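You operate a simulated robot arm through the tools that you are given. There is no shell and no other tool. Be economical: measure what you need, move in short steps, check, and stop when the job is done.

Carry out the task below with a simulated robot arm. There is one attempt and no reset: what you move stays moved.

TASK
Air-test the small white valve and put it on the mat for its result.
Fine: clamp it and test it once; HOLDS goes on GOOD, LEAKS on REWORK; leave the clamp open.

It is judged by the outcome, as a careful person would: the job done as asked, and still so three seconds after it is handed in. It fails if anything else is knocked over, pushed out of place, dropped, spilled or broken.

THE ROBOT
A 6-joint arm with a two-finger parallel gripper, fixed in place. Base frame: the origin is at the foot of the arm, x ahead of it, y to its left, z up; the work surface is at about z = 0. Lengths are in cm, angles in degrees, forces in N, time in s.
With the tool pointing down near the work surface it reaches from about 18 to 46 cm from the base axis. Its first joint turns from -70.0 to 70.0 degrees. Payload 1.9 kg.
Tool frame: the origin (TCP) lies between the finger pads and is the grasp point; the fingertips stand 2.3 cm ahead of it; z points along the fingers, y is the line along which they close. The gripper opens to 9.4 cm. The fingers are 3.8 cm wide and 1 cm thick; the gripper's body (5.4 by 9.6 cm) begins 3.9 cm behind the TCP.
Orientation is that of the tool frame in the base frame, as a unit quaternion [x, y, z, w]. With the fingers straight down and closing along the base's y, the tool's x points along the base's -x, its y along +y and its z along -z.

THE INTERFACE
- The arm moves only by the tool arm_command. Its argument "moves" is a list that holds one entry, the list of rows, each a list of 7 numbers: the finger opening in cm, from 0 to 9.4, then the shift along the tool's x, y, z in units of 30 mm (1.0 is 30 mm), then the turn, a rotation vector about the tool's x, y, z in units of 6 degrees (1.0 is 6 degrees). In form: [[[jaw, x, y, z, wx, wy, wz], ...]]. A call has 1 to 8 rows; each row shifts and turns the commanded pose from where the row before left it, along the tool's axes as they then stand. A call with a number of a shift or a turn outside -1 to 1 is refused whole. A row lasts 0.2 s, in which the tool goes at most 5 cm and 8.6 degrees; a call with a longer step from one row to the next is refused whole, and so is a gripper value outside its range. A pose out of reach is approached as far as the arm can. The call stops where the force on the tool passes 70 N (or 10 N more than at its start, if that is more) or the arm is blocked; 0.2 s more then pass. The fingers move at their own pace (about 10.8 cm/s each) and stop on an object; they squeeze with about 38 N. The grip force told is the motor's: it shows also when the fingers shut on nothing. Time passes only in rows, and 0.2 s behind the last, so rows that do not move let the fingers close. It gives the time, the measured TCP pose, the force on the tool (base axes), the opening and the grip force at its end, in the units of the frame above (readings bear some noise).
- Cameras (640 x 400 px; columns grow to the right, rows downward): "scene" is fixed at [6.37, 31.96, 42.21]; the picture's right is [-0.68, -0.73, 0.00], its down [-0.43, 0.40, -0.81] and it looks along [0.60, -0.55, -0.58] (base axes); focal length 214 px, centre (320, 200). "wrist" rides on the gripper at [-3.9, 0, -4.4] in the tool frame; the picture's right is [0.00, -1.00, 0.00], its down [0.97, 0.00, -0.24] and it looks along [0.24, 0.00, 0.97] (tool axes); focal length 218 px, centre (320, 200).
- capture(camera): a new picture of that camera. No time passes.
- probe_pixels(camera, pixels): there is no depth. For up to 12 entries [column, row, z] of the newest picture of that camera ("zoom" is the newest enlarged one), the place [x, y] in the base frame at which the ray of that pixel passes the height z, good to about 0.2 cm. No time passes.
- zoom(camera, box): a new picture of the part [left, top, right, bottom] of that camera's present view, enlarged. No time passes.
- job_done(): hands the job in; it is judged then, once.

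Work in short steps. Measure before you move; look again where a grasp or a placing could have gone wrong, and mend it. You have 80 turns and 54 pictures in all, the two below and enlarged ones among them. Open the gripper and draw the arm clear of the work before you hand the job in, unless the task says otherwise; then end with one line.

The tools are called after ">>>" as name(argument=value, ...) on one line, values as JSON. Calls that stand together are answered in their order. arm_command: Moves the arm, as the interface text tells. Its arguments: {"type":"object","properties":{"moves":{"type":"array","items":{"type":"array","items":{"type":"array","items":{"type":"number"}}}}},"required":["moves"]} The other tools are called the same way: capture (camera) takes a picture; probe_pixels (camera, pixels) gives the place at which the rays of pixels pass given heights; zoom (camera, box) takes an enlarged picture of a part of a camera's view; job_done () hands the job in.

At the start:

```text
t: 0.0
eef_pos: [24.02, 13.82, 36.02]
tcp_rot: [0.0, 1.0, 0.0, 0.0]
wrist_force: [-0.6, 0.5, 0.3]
width: 9.39
grip_force: 0.1
```

scene: 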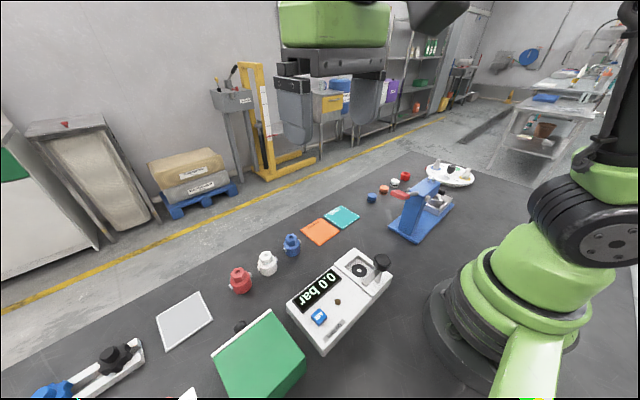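
wrist: 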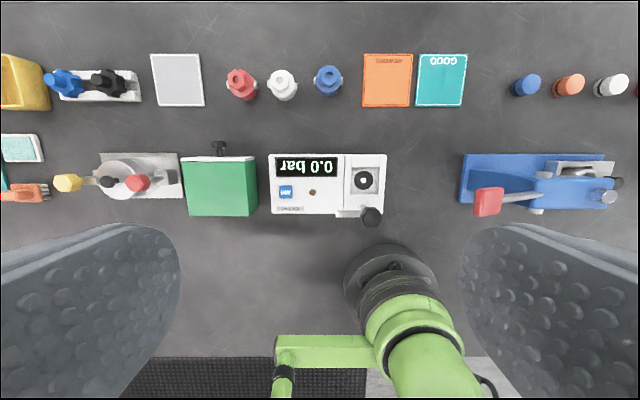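

The wrist picture shows the white valve near (282,84), the tester near (328,184) and the mats near (388,80) and (441,80). I zoom in to see how the tester works.

>>> zoom(camera="wrist", box=[180, 130, 400, 240])

>>> zoom(camera="scene", box=[200, 220, 420, 360])

>>> zoom(camera="wrist", box=[200, 40, 480, 120])

```text
2.91 times, centred on (290, 185) of wrist
```

zoom: 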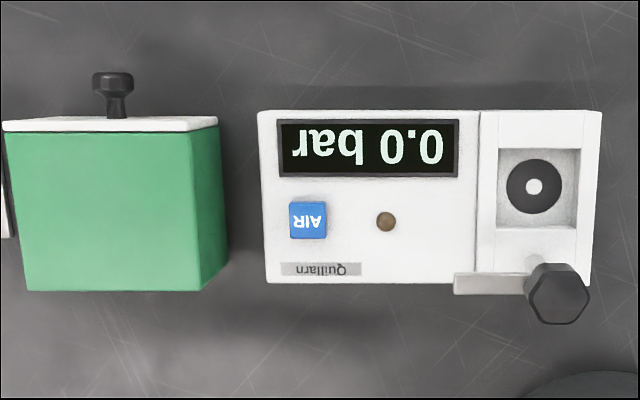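

```text
2.86 times, centred on (310, 290) of scene
```

zoom: 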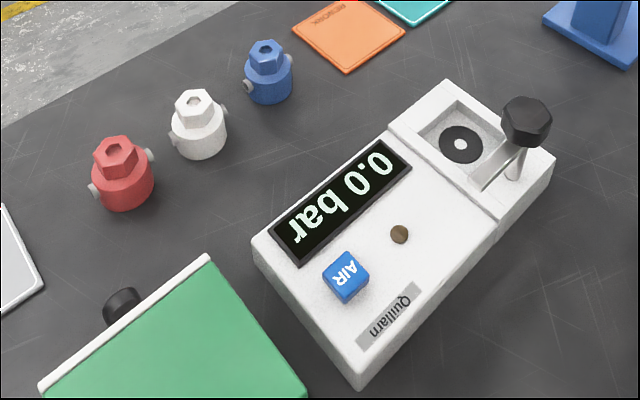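

```text
2.29 times, centred on (340, 80) of wrist
```

zoom: 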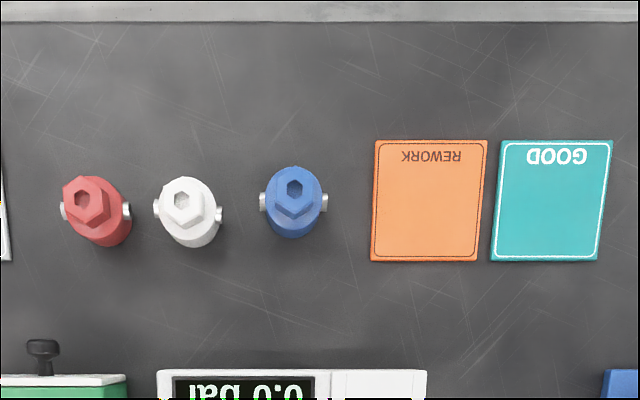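

The tester has an AIR button, a nest with a rubber seal, and a swing clamp with a hex knob. I probe the key points at several heights.

>>> probe_pixels(camera="wrist", pixels=[[280, 84, 3], [280, 84, 5], [364, 180, 3], [364, 180, 4], [286, 192, 5], [371, 217, 5], [371, 217, 8], [388, 80, 0], [441, 80, 0], [268, 155, 4], [387, 214, 4], [340, 213, 5]])

>>> probe_pixels(camera="scene", pixels=[[267, 263, 3], [267, 256, 5], [358, 270, 3], [358, 270, 4], [319, 317, 5], [382, 262, 5], [382, 262, 8], [382, 262, 10], [319, 232, 0], [342, 217, 0], [286, 303, 4], [366, 282, 5]])

>>> zoom(camera="scene", box=[330, 240, 400, 300])

>>> zoom(camera="scene", box=[225, 225, 305, 300])

```text
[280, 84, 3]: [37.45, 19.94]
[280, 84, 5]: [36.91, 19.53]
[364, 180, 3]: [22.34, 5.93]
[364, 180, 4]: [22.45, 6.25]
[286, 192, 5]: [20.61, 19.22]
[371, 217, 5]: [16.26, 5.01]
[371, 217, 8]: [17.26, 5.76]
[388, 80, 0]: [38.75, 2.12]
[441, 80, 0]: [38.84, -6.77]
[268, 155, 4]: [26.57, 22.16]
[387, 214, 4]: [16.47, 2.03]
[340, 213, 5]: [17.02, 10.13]
```

```text
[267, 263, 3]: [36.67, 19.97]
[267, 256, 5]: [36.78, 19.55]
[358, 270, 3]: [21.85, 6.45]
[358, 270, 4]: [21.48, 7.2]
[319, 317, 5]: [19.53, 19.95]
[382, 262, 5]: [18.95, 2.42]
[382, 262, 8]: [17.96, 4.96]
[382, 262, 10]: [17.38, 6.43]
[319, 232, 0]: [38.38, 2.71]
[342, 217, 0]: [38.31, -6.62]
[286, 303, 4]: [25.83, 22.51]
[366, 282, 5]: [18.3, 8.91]
```

```text
6.67 times, centred on (365, 270) of scene
```

zoom: 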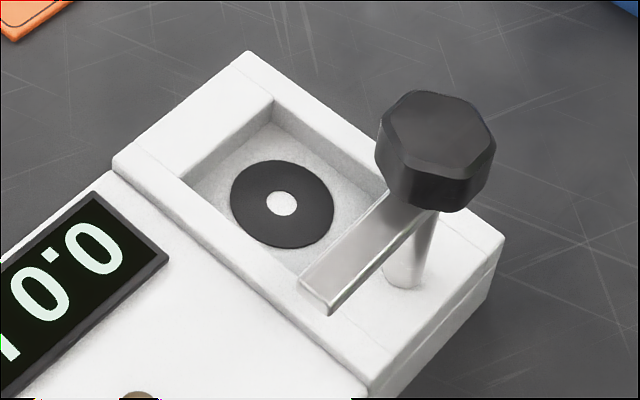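

```text
5.33 times, centred on (265, 262) of scene
```

zoom: 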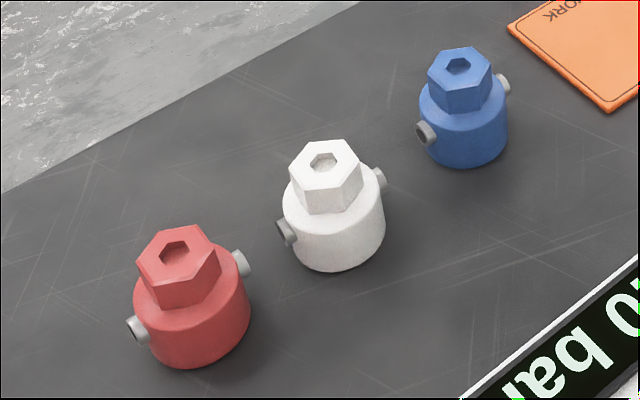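

The valve stands at about (36.8, 19.6) with its top near z = 5. The clamp knob is at about (17.6, 5.8, 8.8) and the nest at about (22.2, 6.3). I move the wrist camera in above the valve to measure it.

>>> arm_command(moves=[[[9.4, -0.7, 0.3, 0.85, 0, 0, 0], [9.4, -0.7, 0.3, 0.85, 0, 0, 0], [9.4, -0.7, 0.3, 0.85, 0, 0, 0], [9.4, -0.7, 0.3, 0.85, 0, 0, 0], [9.4, -0.7, 0.3, 0.85, 0, 0, 0], [9.4, -0.7, 0.3, 0.85, 0, 0, 0], [9.4, 0, 0, 0, 0, 0, 0]]])

>>> capture(camera="wrist")

```text
t: 1.6
eef_pos: [36.52, 19.0, 20.82]
tcp_rot: [0.0, 1.0, -0.001, 0.0]
wrist_force: [-0.4, -0.1, 0.5]
width: 9.42
grip_force: 0.1
```

```text
46 pictures are left
```

wrist: 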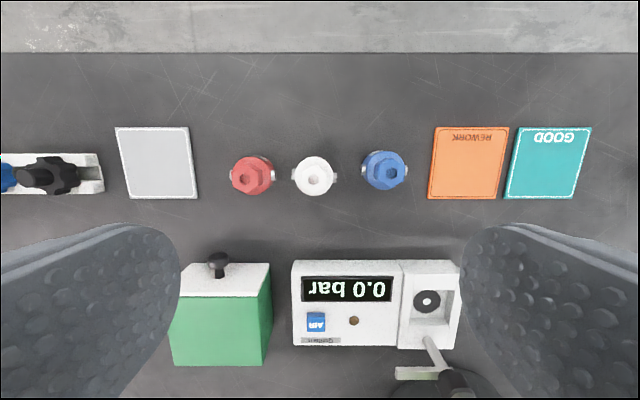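

I zoom on the valve and the tester from here for hex orientation and heights.

>>> zoom(camera="wrist", box=[280, 145, 350, 205])

>>> zoom(camera="wrist", box=[380, 250, 480, 400])

>>> probe_pixels(camera="wrist", pixels=[[315, 176, 2], [315, 180, 5], [426, 301, 2], [426, 301, 3], [430, 341, 4], [453, 379, 8], [453, 379, 9], [397, 374, 6], [397, 374, 7], [316, 322, 5], [468, 163, 0], [549, 163, 0]])

```text
6.67 times, centred on (315, 175) of wrist
```

zoom: 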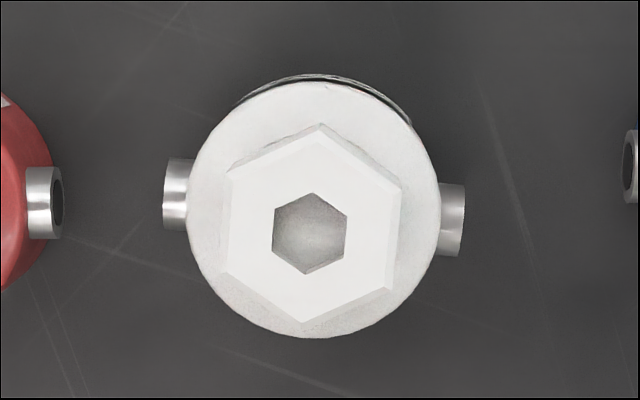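

```text
2.67 times, centred on (430, 325) of wrist
```

zoom: 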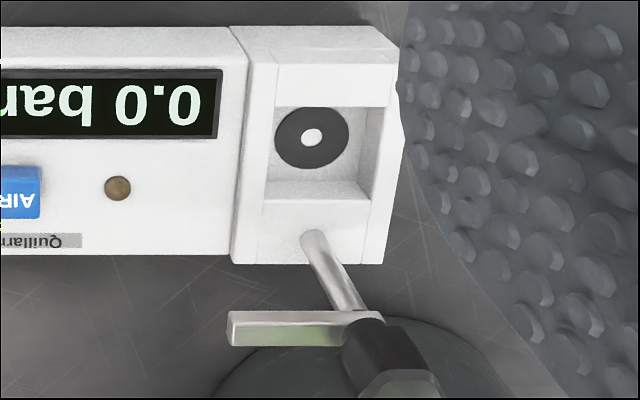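

```text
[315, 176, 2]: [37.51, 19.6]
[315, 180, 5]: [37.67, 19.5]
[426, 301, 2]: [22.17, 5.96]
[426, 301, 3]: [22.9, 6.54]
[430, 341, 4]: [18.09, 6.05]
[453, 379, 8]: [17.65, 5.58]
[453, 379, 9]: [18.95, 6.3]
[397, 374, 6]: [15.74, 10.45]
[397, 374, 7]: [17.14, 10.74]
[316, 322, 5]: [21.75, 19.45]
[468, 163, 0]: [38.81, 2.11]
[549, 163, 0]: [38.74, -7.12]
```

The valve's ports and hex flats sit about 5° clockwise of the base y axis. The top is near z = 4.2, so I turn the tool to match and come down closer to centre on it.

>>> arm_command(moves=[[[9.4, -0.16, 0.08, 0.9, 0, 0, 0.4], [9.4, -0.16, 0.08, 0.9, 0, 0, 0.4], [9.4, 0, 0, 0.9, 0, 0, 0], [9.4, 0, 0, 0, 0, 0, 0]]])

>>> capture(camera="wrist")

>>> capture(camera="scene")

```text
t: 2.6
eef_pos: [37.45, 19.62, 12.9]
tcp_rot: [0.042, 0.999, 0.001, 0.0]
wrist_force: [0.6, -1.2, 0.0]
width: 9.42
grip_force: 0.1
```

```text
43 pictures are left
```

wrist: 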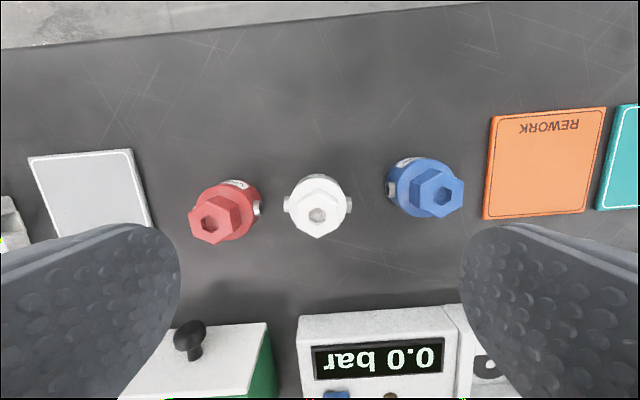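

```text
42 pictures are left
```

scene: 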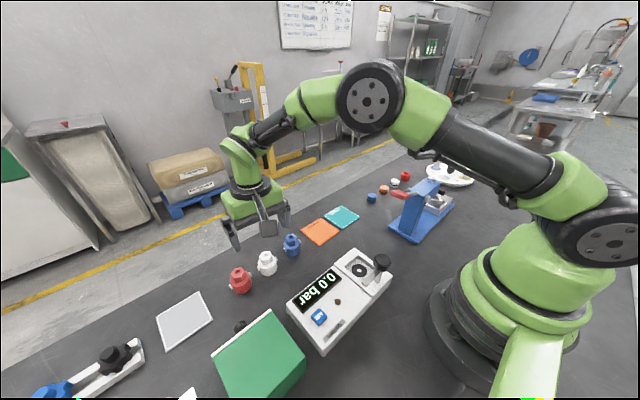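

>>> zoom(camera="wrist", box=[270, 160, 370, 250])

>>> probe_pixels(camera="wrist", pixels=[[317, 214, 4], [317, 214, 4.5], [317, 214, 5]])

```text
4.44 times, centred on (320, 205) of wrist
```

zoom: 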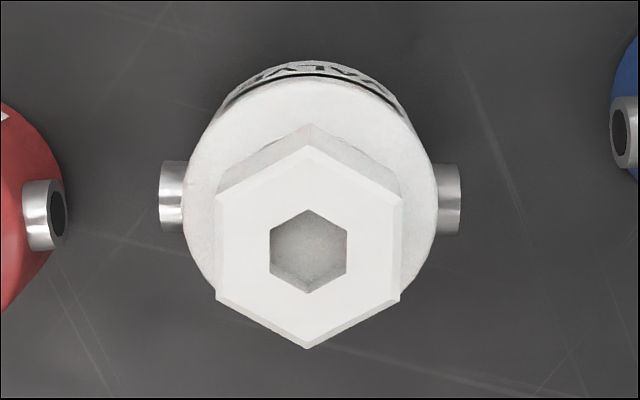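

```text
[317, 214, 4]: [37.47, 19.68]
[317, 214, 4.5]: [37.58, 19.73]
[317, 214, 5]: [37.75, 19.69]
```

The tool is centred on the hex, at about (37.45, 19.65). I lower with a 4.6 cm opening to just above the shoulder and check from the side.

>>> arm_command(moves=[[[4.6, 0, 0, 0.75, 0, 0, 0], [4.6, 0, 0, 0.75, 0, 0, 0], [4.6, 0, 0, 0.7, 0, 0, 0], [4.6, 0, 0, 0, 0, 0, 0], [4.6, 0, 0, 0, 0, 0, 0]]])

>>> zoom(camera="scene", box=[215, 205, 325, 290])

>>> zoom(camera="wrist", box=[170, 130, 470, 330])

```text
t: 3.8
eef_pos: [37.54, 19.6, 6.16]
tcp_rot: [0.042, 0.999, 0.0, 0.0]
wrist_force: [-0.3, -0.7, -0.2]
width: 4.63
grip_force: 0.1
```

```text
4.71 times, centred on (270, 248) of scene
```

zoom: 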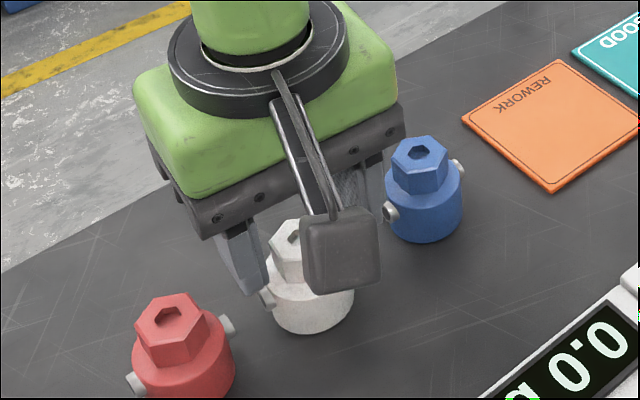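

```text
2.00 times, centred on (320, 230) of wrist
```

zoom: 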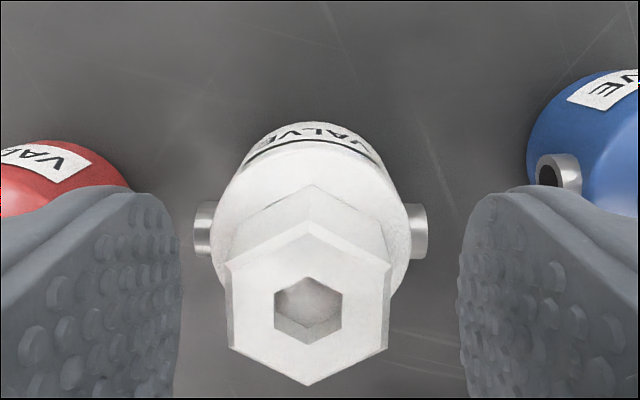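

The hex top is near z = 4.3 and the shoulder near 2.7. The hex sits 0.2 cm to +y of the tool centre. I correct that, lower 0.7 cm and close on the hex flats.

>>> arm_command(moves=[[[4.6, 0, 0.05, 0.24, 0, 0, 0], [4.6, 0, 0, 0, 0, 0, 0], [2, 0, 0, 0, 0, 0, 0], [1.5, 0, 0, 0, 0, 0, 0], [1.5, 0, 0, 0, 0, 0, 0]]])

>>> zoom(camera="scene", box=[215, 205, 325, 290])

```text
t: 5.0
eef_pos: [37.5, 19.66, 5.54]
tcp_rot: [0.042, 0.999, 0.0, 0.0]
wrist_force: [-0.5, 0.2, 0.5]
width: 2.55
grip_force: 38.0
```

```text
4.71 times, centred on (270, 248) of scene
```

zoom: 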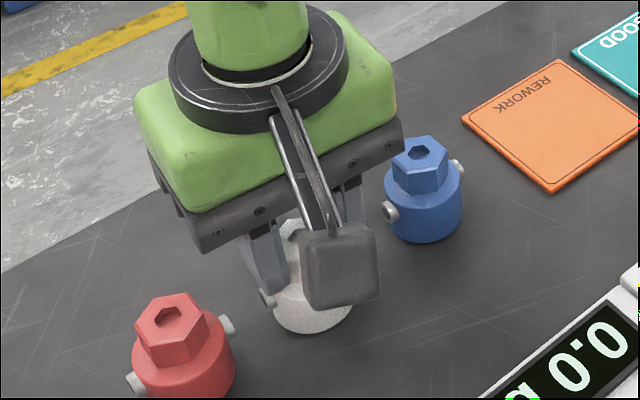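

Gripped on the hex flats (2.55 cm, 38 N). I lift straight up 9 cm and turn the yaw back to square.

>>> arm_command(moves=[[[1.5, 0, 0, -0.6, 0, 0, 0], [1.5, 0, 0, -0.8, 0, 0, 0], [1.5, 0, 0, -0.8, 0, 0, 0], [1.5, 0, 0, -0.8, 0, 0, -0.4], [1.5, 0, 0, 0, 0, 0, -0.4], [1.5, 0, 0, 0, 0, 0, 0]]])

>>> arm_command(moves=[[[1.5, 0.6, -0.55, 0, 0, 0, 0], [1.5, 0.75, -0.65, 0, 0, 0, 0], [1.5, 0.75, -0.65, 0, 0, 0, 0], [1.5, 0.75, -0.65, 0, 0, 0, 0], [1.5, 0.75, -0.65, 0, 0, 0, 0], [1.5, 0.75, -0.65, 0, 0, 0, 0], [1.5, 0.6, -0.6, 0, 0, 0, 0], [1.5, 0, 0, 0, 0, 0, 0]]])

>>> zoom(camera="wrist", box=[160, 150, 480, 350])

>>> zoom(camera="scene", box=[290, 200, 430, 320])

```text
t: 6.4
eef_pos: [37.55, 19.69, 14.42]
tcp_rot: [-0.001, 1.0, 0.001, -0.001]
wrist_force: [0.0, -0.5, -1.2]
width: 2.57
grip_force: 37.6
```

```text
t: 8.2
eef_pos: [22.73, 6.43, 14.61]
tcp_rot: [-0.001, 1.0, 0.001, 0.0]
wrist_force: [0.3, 0.4, -1.0]
width: 2.56
grip_force: 38.3
```

```text
2.00 times, centred on (320, 250) of wrist
```

zoom: 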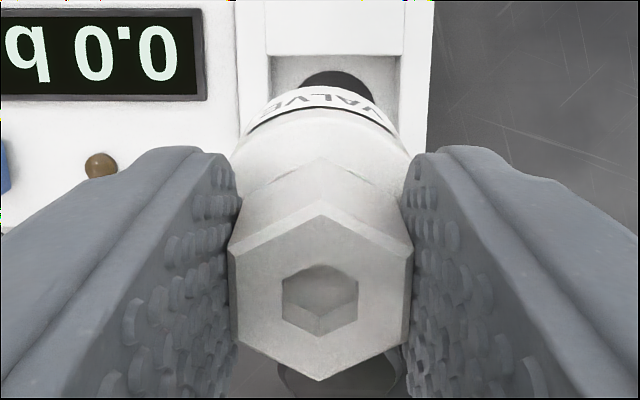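

```text
3.33 times, centred on (360, 260) of scene
```

zoom: 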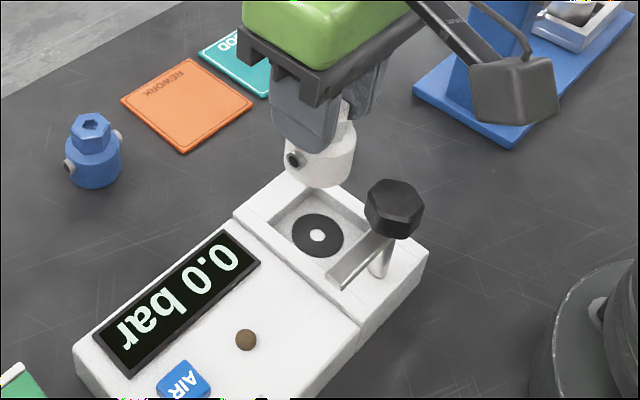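

The valve hangs over the nest. I probe the recess rim corners and the seal centre in the scene view to set the final position.

>>> probe_pixels(camera="scene", pixels=[[343.7, 266.7, 3.3], [357.8, 255, 3.3], [375.2, 268.5, 3.3], [359.3, 270.6, 2.3], [343.7, 266.7, 4], [357.8, 255, 4], [359.3, 270.6, 3]])

>>> capture(camera="wrist")

>>> probe_pixels(camera="wrist", pixels=[[295, 177, 3.3], [361, 177, 3.3], [295, 177, 4], [361, 177, 4], [327, 184, 2.3], [327, 184, 3]])

```text
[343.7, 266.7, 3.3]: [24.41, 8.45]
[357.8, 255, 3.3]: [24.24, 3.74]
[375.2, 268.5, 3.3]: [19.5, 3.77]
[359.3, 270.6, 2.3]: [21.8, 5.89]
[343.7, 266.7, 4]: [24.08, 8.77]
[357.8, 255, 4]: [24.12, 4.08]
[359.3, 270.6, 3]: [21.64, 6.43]
```

```text
35 pictures are left
```

wrist: 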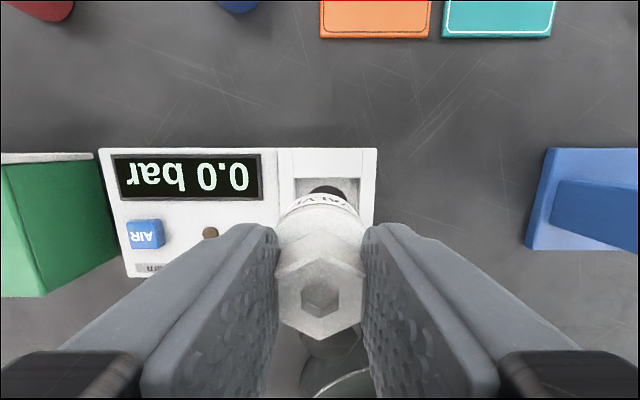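

```text
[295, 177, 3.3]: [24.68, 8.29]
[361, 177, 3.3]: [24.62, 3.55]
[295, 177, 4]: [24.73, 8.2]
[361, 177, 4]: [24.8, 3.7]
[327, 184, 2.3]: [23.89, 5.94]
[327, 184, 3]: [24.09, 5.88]
```

The recess is centred at about (22.05, 5.97) and is about 4.8 cm square. I shift over it and lower until the valve base is just above the rim.

>>> arm_command(moves=[[[1.5, 0.22, -0.16, 0, 0, 0, 0], [1.5, 0, 0, 0.65, 0, 0, 0], [1.5, 0, 0, 0.65, 0, 0, 0], [1.5, 0, 0, 0.55, 0, 0, 0], [1.5, 0, 0, 0, 0, 0, 0]]])

>>> zoom(camera="scene", box=[320, 220, 410, 300])

>>> zoom(camera="wrist", box=[160, 120, 480, 320])

```text
t: 9.4
eef_pos: [22.15, 6.05, 8.9]
tcp_rot: [0.0, 1.0, 0.0, 0.0]
wrist_force: [-0.7, -0.1, 0.1]
width: 2.56
grip_force: 38.1
```

```text
5.00 times, centred on (365, 260) of scene
```

zoom: 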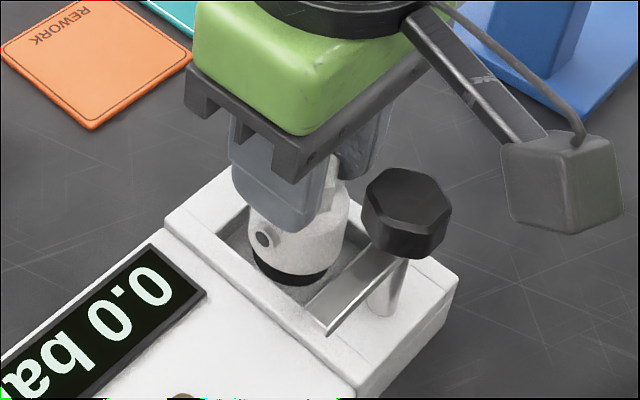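

```text
2.00 times, centred on (320, 220) of wrist
```

zoom: 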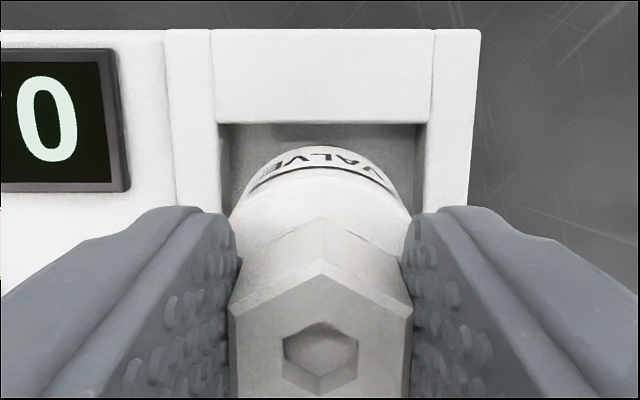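

The valve is centred over the seal with a small gap. I lower gently toward contact.

>>> arm_command(moves=[[[1.5, 0, 0, 0.1, 0, 0, 0], [1.5, 0, 0, 0.1, 0, 0, 0], [1.5, 0, 0, 0.08, 0, 0, 0], [1.5, 0, 0, 0, 0, 0, 0]]])

```text
t: 10.4
eef_pos: [22.11, 5.98, 8.04]
tcp_rot: [0.0, 1.0, 0.0, 0.0]
wrist_force: [-0.3, 0.3, -0.4]
width: 2.57
grip_force: 37.8
```

>>> arm_command(moves=[[[1.5, 0, 0, 0.04, 0, 0, 0], [1.5, 0, 0, 0.04, 0, 0, 0], [1.5, 0, 0, 0, 0, 0, 0]]])

>>> zoom(camera="scene", box=[320, 220, 410, 300])

```text
t: 11.2
eef_pos: [22.1, 6.08, 7.64]
tcp_rot: [-0.001, 1.0, 0.0, 0.001]
wrist_force: [-0.5, 0.1, -1.8]
width: 2.58
grip_force: 37.7
```

```text
5.00 times, centred on (365, 260) of scene
```

zoom: 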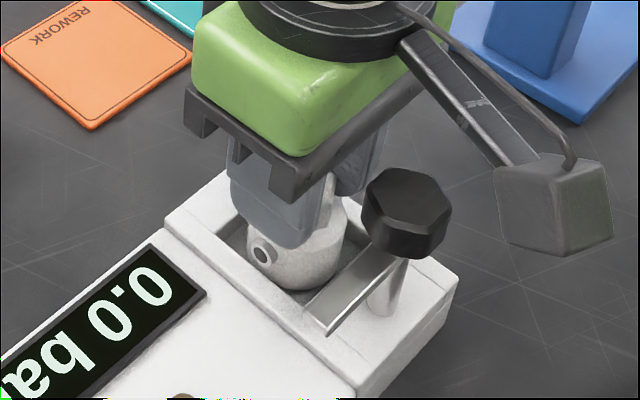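

>>> arm_command(moves=[[[1.5, 0, 0, 0.04, 0, 0, 0], [1.5, 0, 0, 0.0, 0, 0, 0]]])

```text
t: 11.8
eef_pos: [22.02, 6.01, 7.76]
tcp_rot: [-0.001, 1.0, 0.0, 0.0]
wrist_force: [-1.7, 1.5, 9.4]
width: 2.56
grip_force: 38.2
```

There is 9 N of contact at z ≈ 7.7, so the valve is seated. I release it and rise 8 cm.

>>> arm_command(moves=[[[2.6, 0, 0, -0.02, 0, 0, 0], [4.2, 0, 0, 0, 0, 0, 0], [4.2, 0, 0, 0, 0, 0, 0], [4.2, 0, 0, -0.6, 0, 0, 0], [4.2, 0, 0, -0.9, 0, 0, 0], [4.2, 0, 0, -0.9, 0, 0, 0], [4.2, 0, 0, -0.3, 0, 0, 0], [4.2, 0, 0, 0, 0, 0, 0]]])

>>> capture(camera="wrist")

>>> zoom(camera="scene", box=[320, 220, 410, 300])

```text
t: 13.6
eef_pos: [22.13, 6.0, 15.72]
tcp_rot: [-0.001, 1.0, 0.0, 0.0]
wrist_force: [0.2, 0.1, -0.1]
width: 4.19
grip_force: 0.2
```

```text
31 pictures are left
```

wrist: 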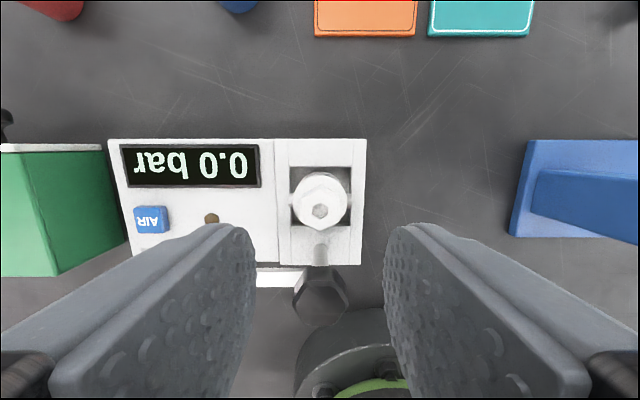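

```text
5.00 times, centred on (365, 260) of scene
```

zoom: 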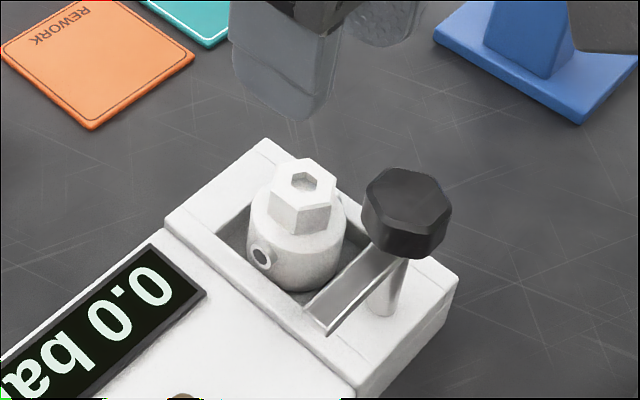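

The valve stands upright in the nest. I look closely at the clamp knob to get its centre, height and flats.

>>> zoom(camera="wrist", box=[245, 220, 395, 340])

>>> probe_pixels(camera="wrist", pixels=[[320, 247, 3.3], [320, 298, 8], [320, 298, 9], [320, 298, 10], [262, 279, 6], [262, 279, 7]])

>>> probe_pixels(camera="scene", pixels=[[382, 257.5, 8], [382, 257.5, 9], [382, 257.5, 10], [376.5, 281, 3.3], [362, 283, 6], [362, 283, 7]])

```text
3.33 times, centred on (320, 280) of wrist
```

zoom: 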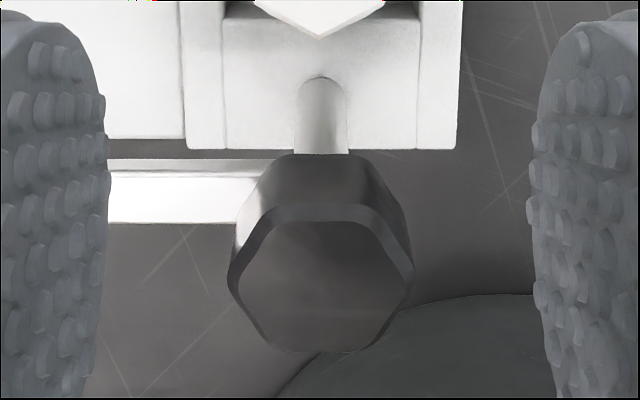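

```text
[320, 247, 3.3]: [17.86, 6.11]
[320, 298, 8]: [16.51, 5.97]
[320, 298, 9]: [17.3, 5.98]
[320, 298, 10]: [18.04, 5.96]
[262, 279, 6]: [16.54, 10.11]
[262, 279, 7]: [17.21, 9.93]
```

```text
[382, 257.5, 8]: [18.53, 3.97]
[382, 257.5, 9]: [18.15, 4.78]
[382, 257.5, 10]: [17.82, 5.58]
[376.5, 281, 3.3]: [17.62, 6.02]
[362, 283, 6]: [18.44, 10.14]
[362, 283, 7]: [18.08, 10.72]
```

The knob's flats face x and ±60° from it. Its top is near z = 10, and its centre is at about (17.8, 6.05). I move above it, turn yaw +30° so the pads meet two flats, and check.

>>> arm_command(moves=[[[5.2, 0.72, 0.01, 0, 0, 0, 0], [5.2, 0.72, 0.01, 0, 0, 0, 0], [5.2, 0, 0, 0, 0, 0, -1], [5.2, 0, 0, 0, 0, 0, -1], [5.2, 0, 0, 0, 0, 0, -1], [5.2, 0, 0, 0, 0, 0, -1], [5.2, 0, 0, 0, 0, 0, -1], [5.2, 0, 0, 0, 0, 0, 0]]])

>>> capture(camera="wrist")

```text
t: 15.4
eef_pos: [17.71, 6.1, 15.78]
tcp_rot: [-0.259, 0.966, 0.0, 0.001]
wrist_force: [-0.6, 0.2, -0.6]
width: 5.17
grip_force: 0.1
```

```text
28 pictures are left
```

wrist: 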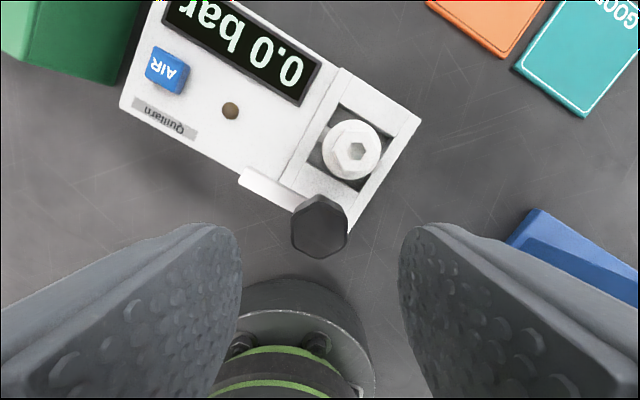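

The knob is centred between the fingers with its flats parallel to the pads. I descend 5.2 cm and close.

>>> arm_command(moves=[[[5.2, 0, 0, 0.6, 0, 0, 0], [5.2, 0, 0, 0.6, 0, 0, 0], [5.2, 0, 0, 0.54, 0, 0, 0], [5.2, 0, 0, 0, 0, 0, 0], [2, 0, 0, 0, 0, 0, 0], [1.5, 0, 0, 0, 0, 0, 0], [1.5, 0, 0, 0, 0, 0, 0]]])

>>> zoom(camera="scene", box=[320, 200, 440, 300])

```text
t: 17.0
eef_pos: [17.71, 6.1, 10.52]
tcp_rot: [-0.261, 0.965, -0.001, 0.0]
wrist_force: [-19.2, 51.3, -19.7]
width: 2.95
grip_force: 44.7
```

```text
4.00 times, centred on (380, 250) of scene
```

zoom: 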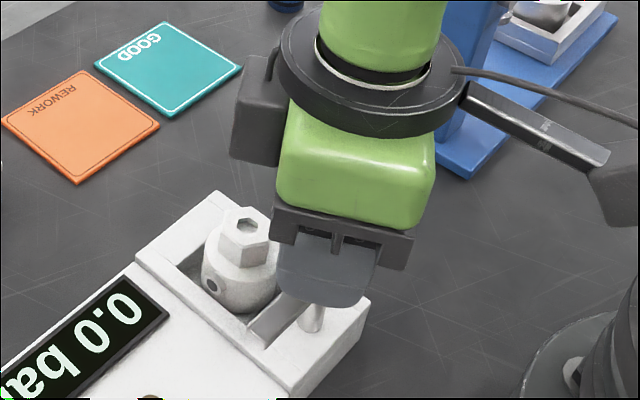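

There is a side force of about 55 N along the tool's +y, so the grip is slightly off the fixed axis. I shift a little in that direction to relax it.

>>> arm_command(moves=[[[1.5, 0, 0.03, 0, 0, 0, 0], [1.5, 0, 0, 0, 0, 0, 0]]])

```text
t: 17.6
eef_pos: [17.8, 6.2, 10.61]
tcp_rot: [-0.258, 0.966, 0.0, 0.001]
wrist_force: [0.0, 13.3, -25.4]
width: 2.96
grip_force: 44.7
```

>>> arm_command(moves=[[[1.5, 0, 0.008, 0.02, 0, 0, 0], [1.5, 0, 0, 0, 0, 0, 0.5], [1.5, 0, 0, 0, 0, 0, 0.5], [1.5, 0, 0, 0, 0, 0, 0.5], [1.5, 0, 0, 0, 0, 0, 0]]])

>>> zoom(camera="scene", box=[320, 200, 440, 300])

```text
t: 18.5
eef_pos: [17.75, 6.17, 10.61]
tcp_rot: [-0.196, 0.981, 0.0, 0.001]
wrist_force: [2.2, -13.5, 2.7]
width: 2.94
grip_force: 44.9
stopped in row 4: the force on the tool passed its limit (the readings are from after the stop); the commanded pose is now the measured one
```

```text
4.00 times, centred on (380, 250) of scene
```

zoom: 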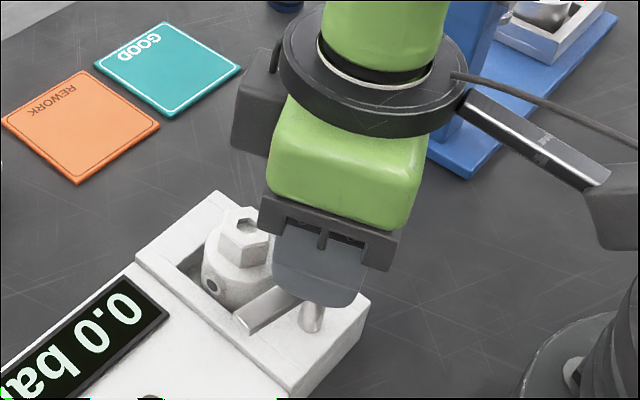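

The arm is turning the right way, toward the valve; side force from slight axis offset stopped it. I continue in small steps and correct from the force readings.

>>> arm_command(moves=[[[1.5, 0, 0, 0, 0, 0, 0.4], [1.5, 0, 0, 0, 0, 0, 0.4], [1.5, 0, 0, 0, 0, 0, 0]]])

```text
t: 19.3
eef_pos: [17.73, 6.06, 10.55]
tcp_rot: [-0.154, 0.988, 0.0, 0.002]
wrist_force: [14.9, -36.4, 15.2]
width: 2.95
grip_force: 44.8
```

>>> arm_command(moves=[[[1.5, 0, -0.035, 0, 0, 0, 0], [1.5, 0, 0, 0, 0, 0, 0.4], [1.5, 0, 0, 0, 0, 0, 0.4], [1.5, 0, 0, 0, 0, 0, 0]]])

```text
t: 20.3
eef_pos: [17.71, 5.96, 10.53]
tcp_rot: [-0.115, 0.993, 0.001, 0.0]
wrist_force: [-13.8, 39.7, 9.9]
width: 2.97
grip_force: 45.2
```

>>> arm_command(moves=[[[1.5, 0, 0.018, 0, 0, 0, 0], [1.5, 0, 0, 0, 0, 0, 0.4], [1.5, 0, 0, 0, 0, 0, 0.4], [1.5, 0, 0, 0, 0, 0, 0]]])

```text
t: 21.3
eef_pos: [17.74, 6.02, 10.51]
tcp_rot: [-0.072, 0.997, -0.001, 0.0]
wrist_force: [1.9, -6.2, 7.4]
width: 2.92
grip_force: 45.4
```

The force is near zero now at yaw 8°. I continue.

>>> arm_command(moves=[[[1.5, 0, 0, 0, 0, 0, 0.5], [1.5, 0, 0, 0, 0, 0, 0.5], [1.5, 0, 0, 0, 0, 0, 0.5], [1.5, 0, 0, 0, 0, 0, 0.5], [1.5, 0, 0, 0, 0, 0, 0]]])

```text
t: 22.4
eef_pos: [17.65, 5.9, 10.55]
tcp_rot: [0.032, 0.999, 0.001, 0.0]
wrist_force: [1.1, -12.8, 1.6]
width: 2.94
grip_force: 44.7
stopped in row 5: the force on the tool passed its limit (the readings are from after the stop); the commanded pose is now the measured one
```

>>> arm_command(moves=[[[1.5, 0, -0.005, 0, 0, 0, 0.5], [1.5, 0, 0, 0, 0, 0, 0.5], [1.5, 0, 0, 0, 0, 0, 0]]])

>>> zoom(camera="scene", box=[320, 200, 440, 300])

```text
t: 23.1
eef_pos: [17.68, 5.96, 10.54]
tcp_rot: [0.084, 0.997, 0.0, 0.001]
wrist_force: [9.7, -9.1, -25.4]
width: 2.96
grip_force: 45.1
```

```text
4.00 times, centred on (380, 250) of scene
```

zoom: 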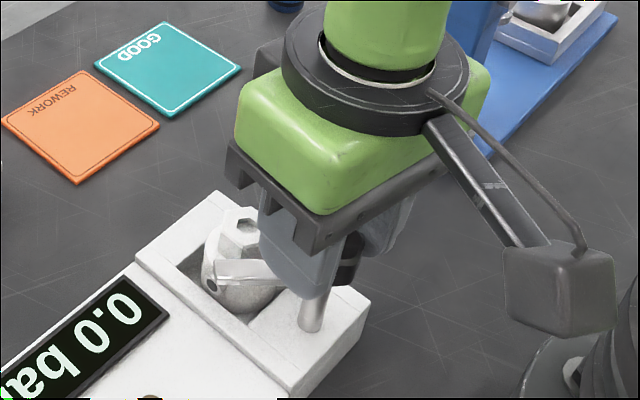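

>>> zoom(camera="scene", box=[345, 240, 405, 290])

>>> capture(camera="wrist")

```text
8.00 times, centred on (375, 265) of scene
```

zoom: 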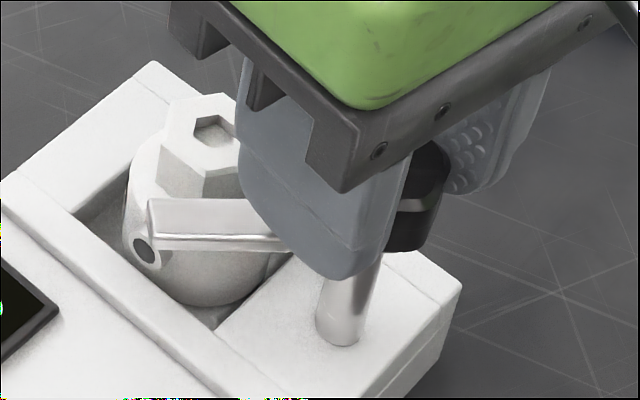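

```text
23 pictures are left
```

wrist: 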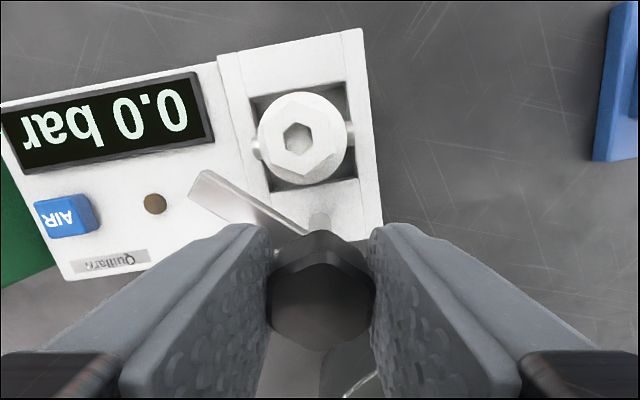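

The arm is about 40° round and its underside looks level with or just above the hex top. I continue carefully.

>>> arm_command(moves=[[[1.5, 0, -0.008, 0.02, 0, 0, 0.5], [1.5, 0, 0, 0, 0, 0, 0.5], [1.5, 0, 0, 0, 0, 0, 0.5], [1.5, 0, 0, 0, 0, 0, 0]]])

>>> zoom(camera="wrist", box=[160, 60, 480, 260])

```text
t: 24.1
eef_pos: [17.59, 5.91, 10.49]
tcp_rot: [0.162, 0.987, 0.0, 0.0]
wrist_force: [-2.5, -12.2, 30.8]
width: 2.96
grip_force: 44.8
```

```text
2.00 times, centred on (320, 160) of wrist
```

zoom: 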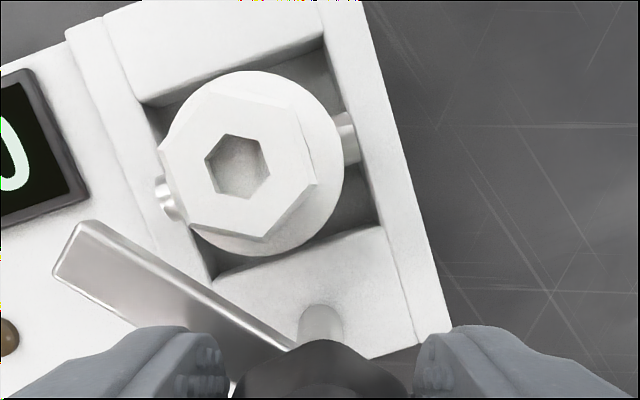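

>>> arm_command(moves=[[[1.5, 0, -0.006, -0.012, 0, 0, 0.5], [1.5, 0, 0, 0, 0, 0, 0.5], [1.5, 0, 0, 0, 0, 0, 0.5], [1.5, 0, 0, 0, 0, 0, 0]]])

>>> zoom(camera="wrist", box=[160, 60, 480, 260])

```text
t: 25.1
eef_pos: [17.55, 5.94, 10.39]
tcp_rot: [0.239, 0.971, -0.001, 0.001]
wrist_force: [5.4, -46.8, -14.1]
width: 2.95
grip_force: 44.5
```

```text
2.00 times, centred on (320, 160) of wrist
```

zoom: 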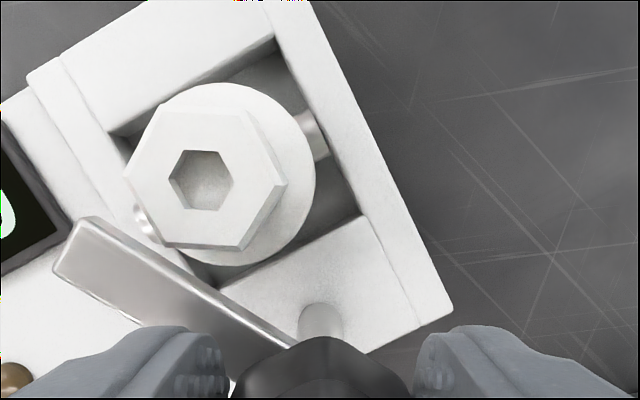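

>>> arm_command(moves=[[[1.5, -0.008, -0.017, 0, 0, 0, 0], [1.5, 0, 0, 0, 0, 0, 0.5], [1.5, 0, 0, 0, 0, 0, 0.5], [1.5, 0, 0, 0, 0, 0, 0]]])

>>> zoom(camera="wrist", box=[160, 60, 480, 260])

```text
t: 26.1
eef_pos: [17.66, 5.86, 10.61]
tcp_rot: [0.289, 0.957, -0.001, 0.0]
wrist_force: [-14.2, 2.0, -26.8]
width: 2.94
grip_force: 44.9
```

```text
2.00 times, centred on (320, 160) of wrist
```

zoom: 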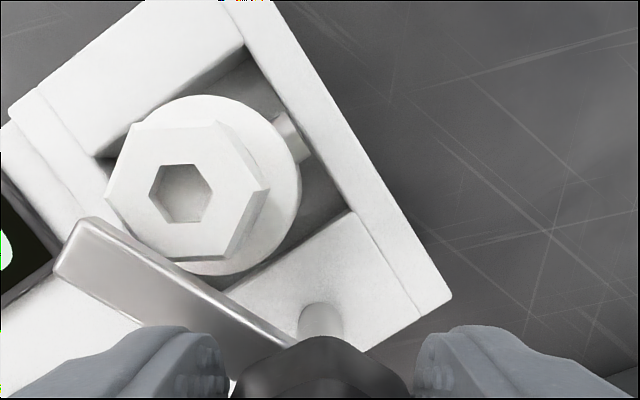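

The arm is beginning to pass over the hex and the valve is undisturbed, so I continue.

>>> arm_command(moves=[[[1.5, 0, 0, 0.015, 0, 0, 0.5], [1.5, 0, 0, 0, 0, 0, 0.5], [1.5, 0, 0, 0, 0, 0, 0]]])

>>> zoom(camera="wrist", box=[160, 60, 480, 260])

```text
t: 26.9
eef_pos: [17.6, 5.83, 10.52]
tcp_rot: [0.34, 0.941, 0.0, 0.0]
wrist_force: [-23.4, 8.1, 19.0]
width: 2.95
grip_force: 45.4
```

```text
2.00 times, centred on (320, 160) of wrist
```

zoom: 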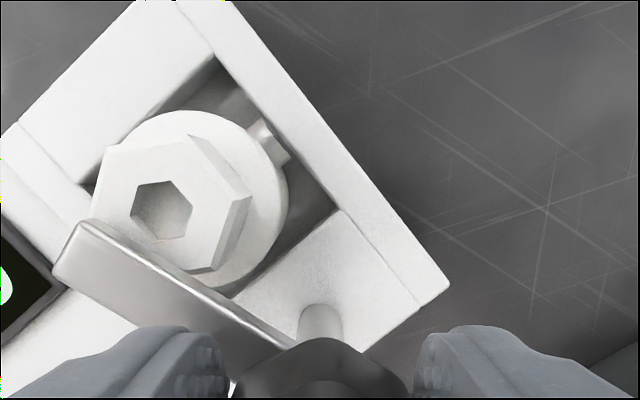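

The arm passes above the hex. Another 20° to go.

>>> arm_command(moves=[[[1.5, 0.01, -0.004, -0.008, 0, 0, 0.5], [1.5, 0, 0, 0, 0, 0, 0.5], [1.5, 0, 0, 0, 0, 0, 0.5], [1.5, 0, 0, 0, 0, 0, 0]]])

```text
t: 27.9
eef_pos: [17.66, 5.77, 10.42]
tcp_rot: [0.414, 0.91, 0.0, 0.0]
wrist_force: [-7.1, -43.1, -2.8]
width: 2.95
grip_force: 45.2
```

>>> arm_command(moves=[[[1.5, -0.008, -0.015, 0, 0, 0, 0], [1.5, 0, 0, 0, 0, 0, 0.5], [1.5, 0, 0, 0, 0, 0, 0.5], [1.5, 0, 0, 0, 0, 0, 0]]])

>>> zoom(camera="wrist", box=[160, 60, 480, 260])

```text
t: 28.9
eef_pos: [17.64, 5.84, 10.5]
tcp_rot: [0.459, 0.888, 0.0, -0.002]
wrist_force: [-9.3, -38.0, 4.2]
width: 2.96
grip_force: 45.1
```

```text
2.00 times, centred on (320, 160) of wrist
```

zoom: 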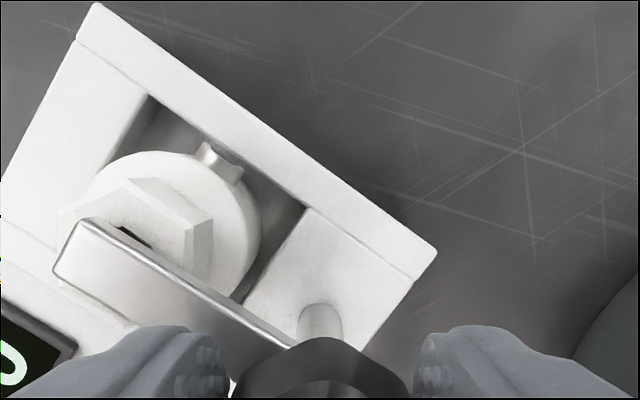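

>>> arm_command(moves=[[[1.5, -0.01, -0.013, 0, 0, 0, 0], [1.5, 0, 0, 0, 0, 0, 0.5], [1.5, 0, 0, 0, 0, 0, 0.45], [1.5, 0, 0, 0, 0, 0, 0]]])

>>> zoom(camera="wrist", box=[120, 60, 440, 260])

```text
t: 29.9
eef_pos: [17.64, 5.78, 10.53]
tcp_rot: [0.502, 0.865, 0.0, 0.0]
wrist_force: [-18.0, -15.6, 11.0]
width: 2.95
grip_force: 45.3
```

```text
2.00 times, centred on (280, 160) of wrist
```

zoom: 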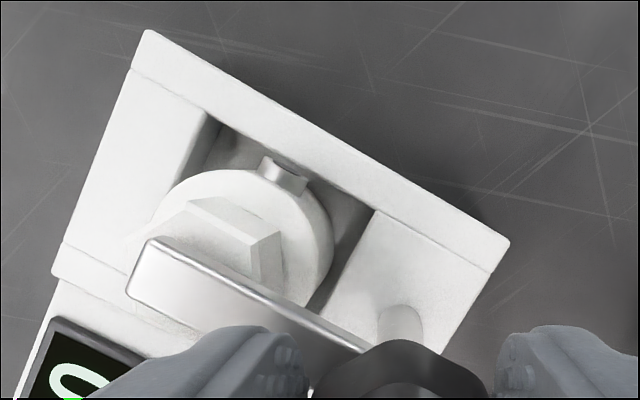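

The arm is now lined up over the valve. I check for a stop with a small further turn.

>>> arm_command(moves=[[[1.5, 0.003, -0.01, 0, 0, 0, 0], [1.5, 0, 0, 0, 0, 0, 0.3], [1.5, 0, 0, 0, 0, 0, 0.3], [1.5, 0, 0, 0, 0, 0, 0]]])

>>> zoom(camera="scene", box=[320, 210, 420, 300])

```text
t: 30.9
eef_pos: [17.68, 5.75, 10.57]
tcp_rot: [0.529, 0.849, 0.0, 0.0]
wrist_force: [-18.3, -17.1, 8.8]
width: 2.98
grip_force: 44.9
```

```text
4.44 times, centred on (370, 255) of scene
```

zoom: 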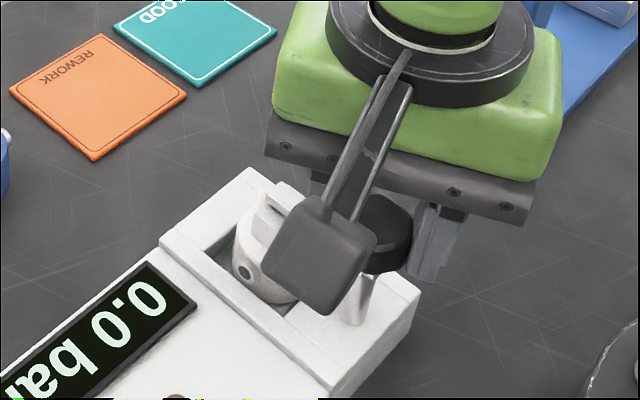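

I release the knob, rise clear and inspect the clamp.

>>> arm_command(moves=[[[5.2, 0, 0, 0, 0, 0, 0], [5.2, 0, 0, 0, 0, 0, 0], [5.2, 0, 0, 0, 0, 0, 0], [5.2, 0, 0, -0.6, 0, 0, 0], [5.2, 0, 0, -0.9, 0, 0, 0], [5.2, 0, 0, -0.6, 0, 0, 0], [5.2, 0, 0, 0, 0, 0, 0]]])

>>> zoom(camera="scene", box=[320, 220, 410, 300])

>>> capture(camera="wrist")

```text
t: 32.5
eef_pos: [17.69, 5.8, 16.87]
tcp_rot: [0.529, 0.849, 0.001, 0.0]
wrist_force: [0.0, -0.9, 0.6]
width: 5.21
grip_force: 0.1
```

```text
5.00 times, centred on (365, 260) of scene
```

zoom: 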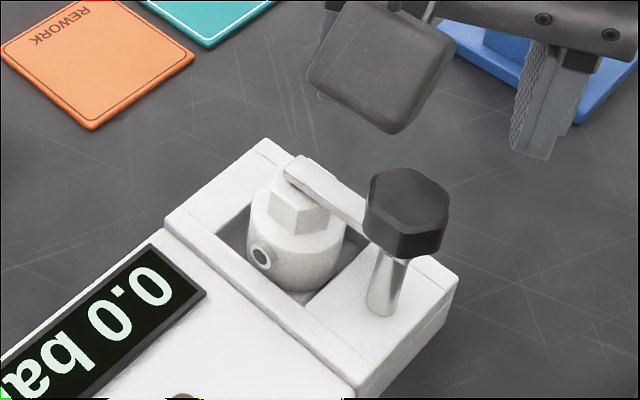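

```text
14 pictures are left
```

wrist: 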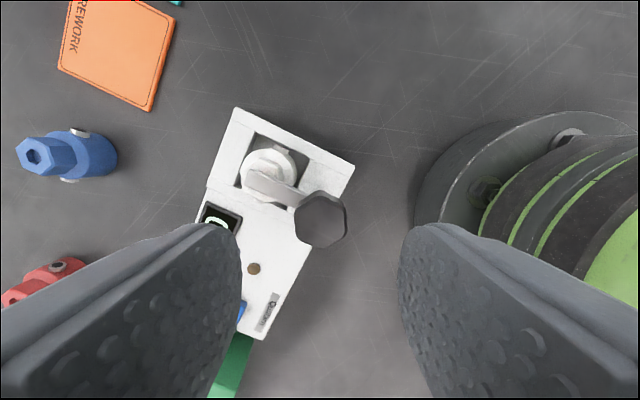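

The arm now rests over the hex and the valve still stands upright. The AIR button is at about (20.4, 19.4), with its top near z = 3.8. I move over it with closed fingers and look.

>>> arm_command(moves=[[[0, 0.734, 0.56, 0, 0, 0, 0], [0, 0.734, 0.56, 0, 0, 0, 0], [0, 0.734, 0.56, 0, 0, 0, 0], [0, 0.734, 0.56, 0, 0, 0, 0], [0, 0.734, 0.56, 0, 0, 0, 0], [0, 0, 0, 0.8, 0, 0, 0], [0, 0, 0, 0.8, 0, 0, 0], [0, 0, 0, 0, 0, 0, 0]]])

>>> capture(camera="wrist")

```text
t: 34.4
eef_pos: [20.36, 19.35, 11.97]
tcp_rot: [0.529, 0.848, 0.001, 0.0]
wrist_force: [-0.4, 0.9, -0.2]
width: 0.0
grip_force: 38.4
```

```text
13 pictures are left
```

wrist: 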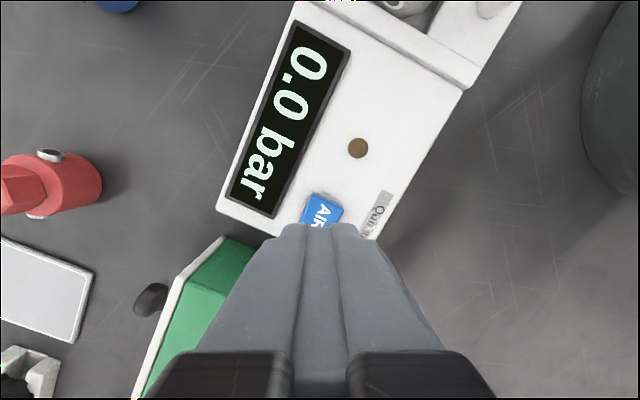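

>>> probe_pixels(camera="wrist", pixels=[[322, 214, 3.5], [322, 214, 4], [322, 214, 4.5]])

```text
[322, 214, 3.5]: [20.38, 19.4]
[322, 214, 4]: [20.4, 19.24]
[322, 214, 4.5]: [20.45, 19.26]
```

The tool is right over the button. I descend to just above it.

>>> arm_command(moves=[[[0, 0, 0, 0.7, 0, 0, 0], [0, 0, 0, 0.7, 0, 0, 0], [0, 0, 0, 0.36, 0, 0, 0], [0, 0, 0, 0, 0, 0, 0]]])

```text
t: 35.4
eef_pos: [20.39, 19.36, 6.74]
tcp_rot: [0.529, 0.849, 0.001, 0.001]
wrist_force: [0.6, -0.2, 0.1]
width: 0.01
grip_force: 38.5
```

>>> arm_command(moves=[[[0, 0, 0, 0.06, 0, 0, 0], [0, 0, 0, 0.06, 0, 0, 0], [0, 0, 0, 0, 0, 0, 0]]])

```text
t: 36.1
eef_pos: [20.4, 19.36, 6.32]
tcp_rot: [0.529, 0.849, 0.001, 0.001]
wrist_force: [0.3, 0.4, 0.6]
width: 0.0
grip_force: 37.9
```

>>> arm_command(moves=[[[0, 0, 0, 0.05, 0, 0, 0], [0, 0, 0, 0.04, 0, 0, 0], [0, 0, 0, 0, 0, 0, 0]]])

```text
t: 37.0
eef_pos: [20.44, 19.4, 6.09]
tcp_rot: [0.529, 0.849, 0.001, 0.001]
wrist_force: [-0.7, 0.4, 0.6]
width: 0.0
grip_force: 37.5
```

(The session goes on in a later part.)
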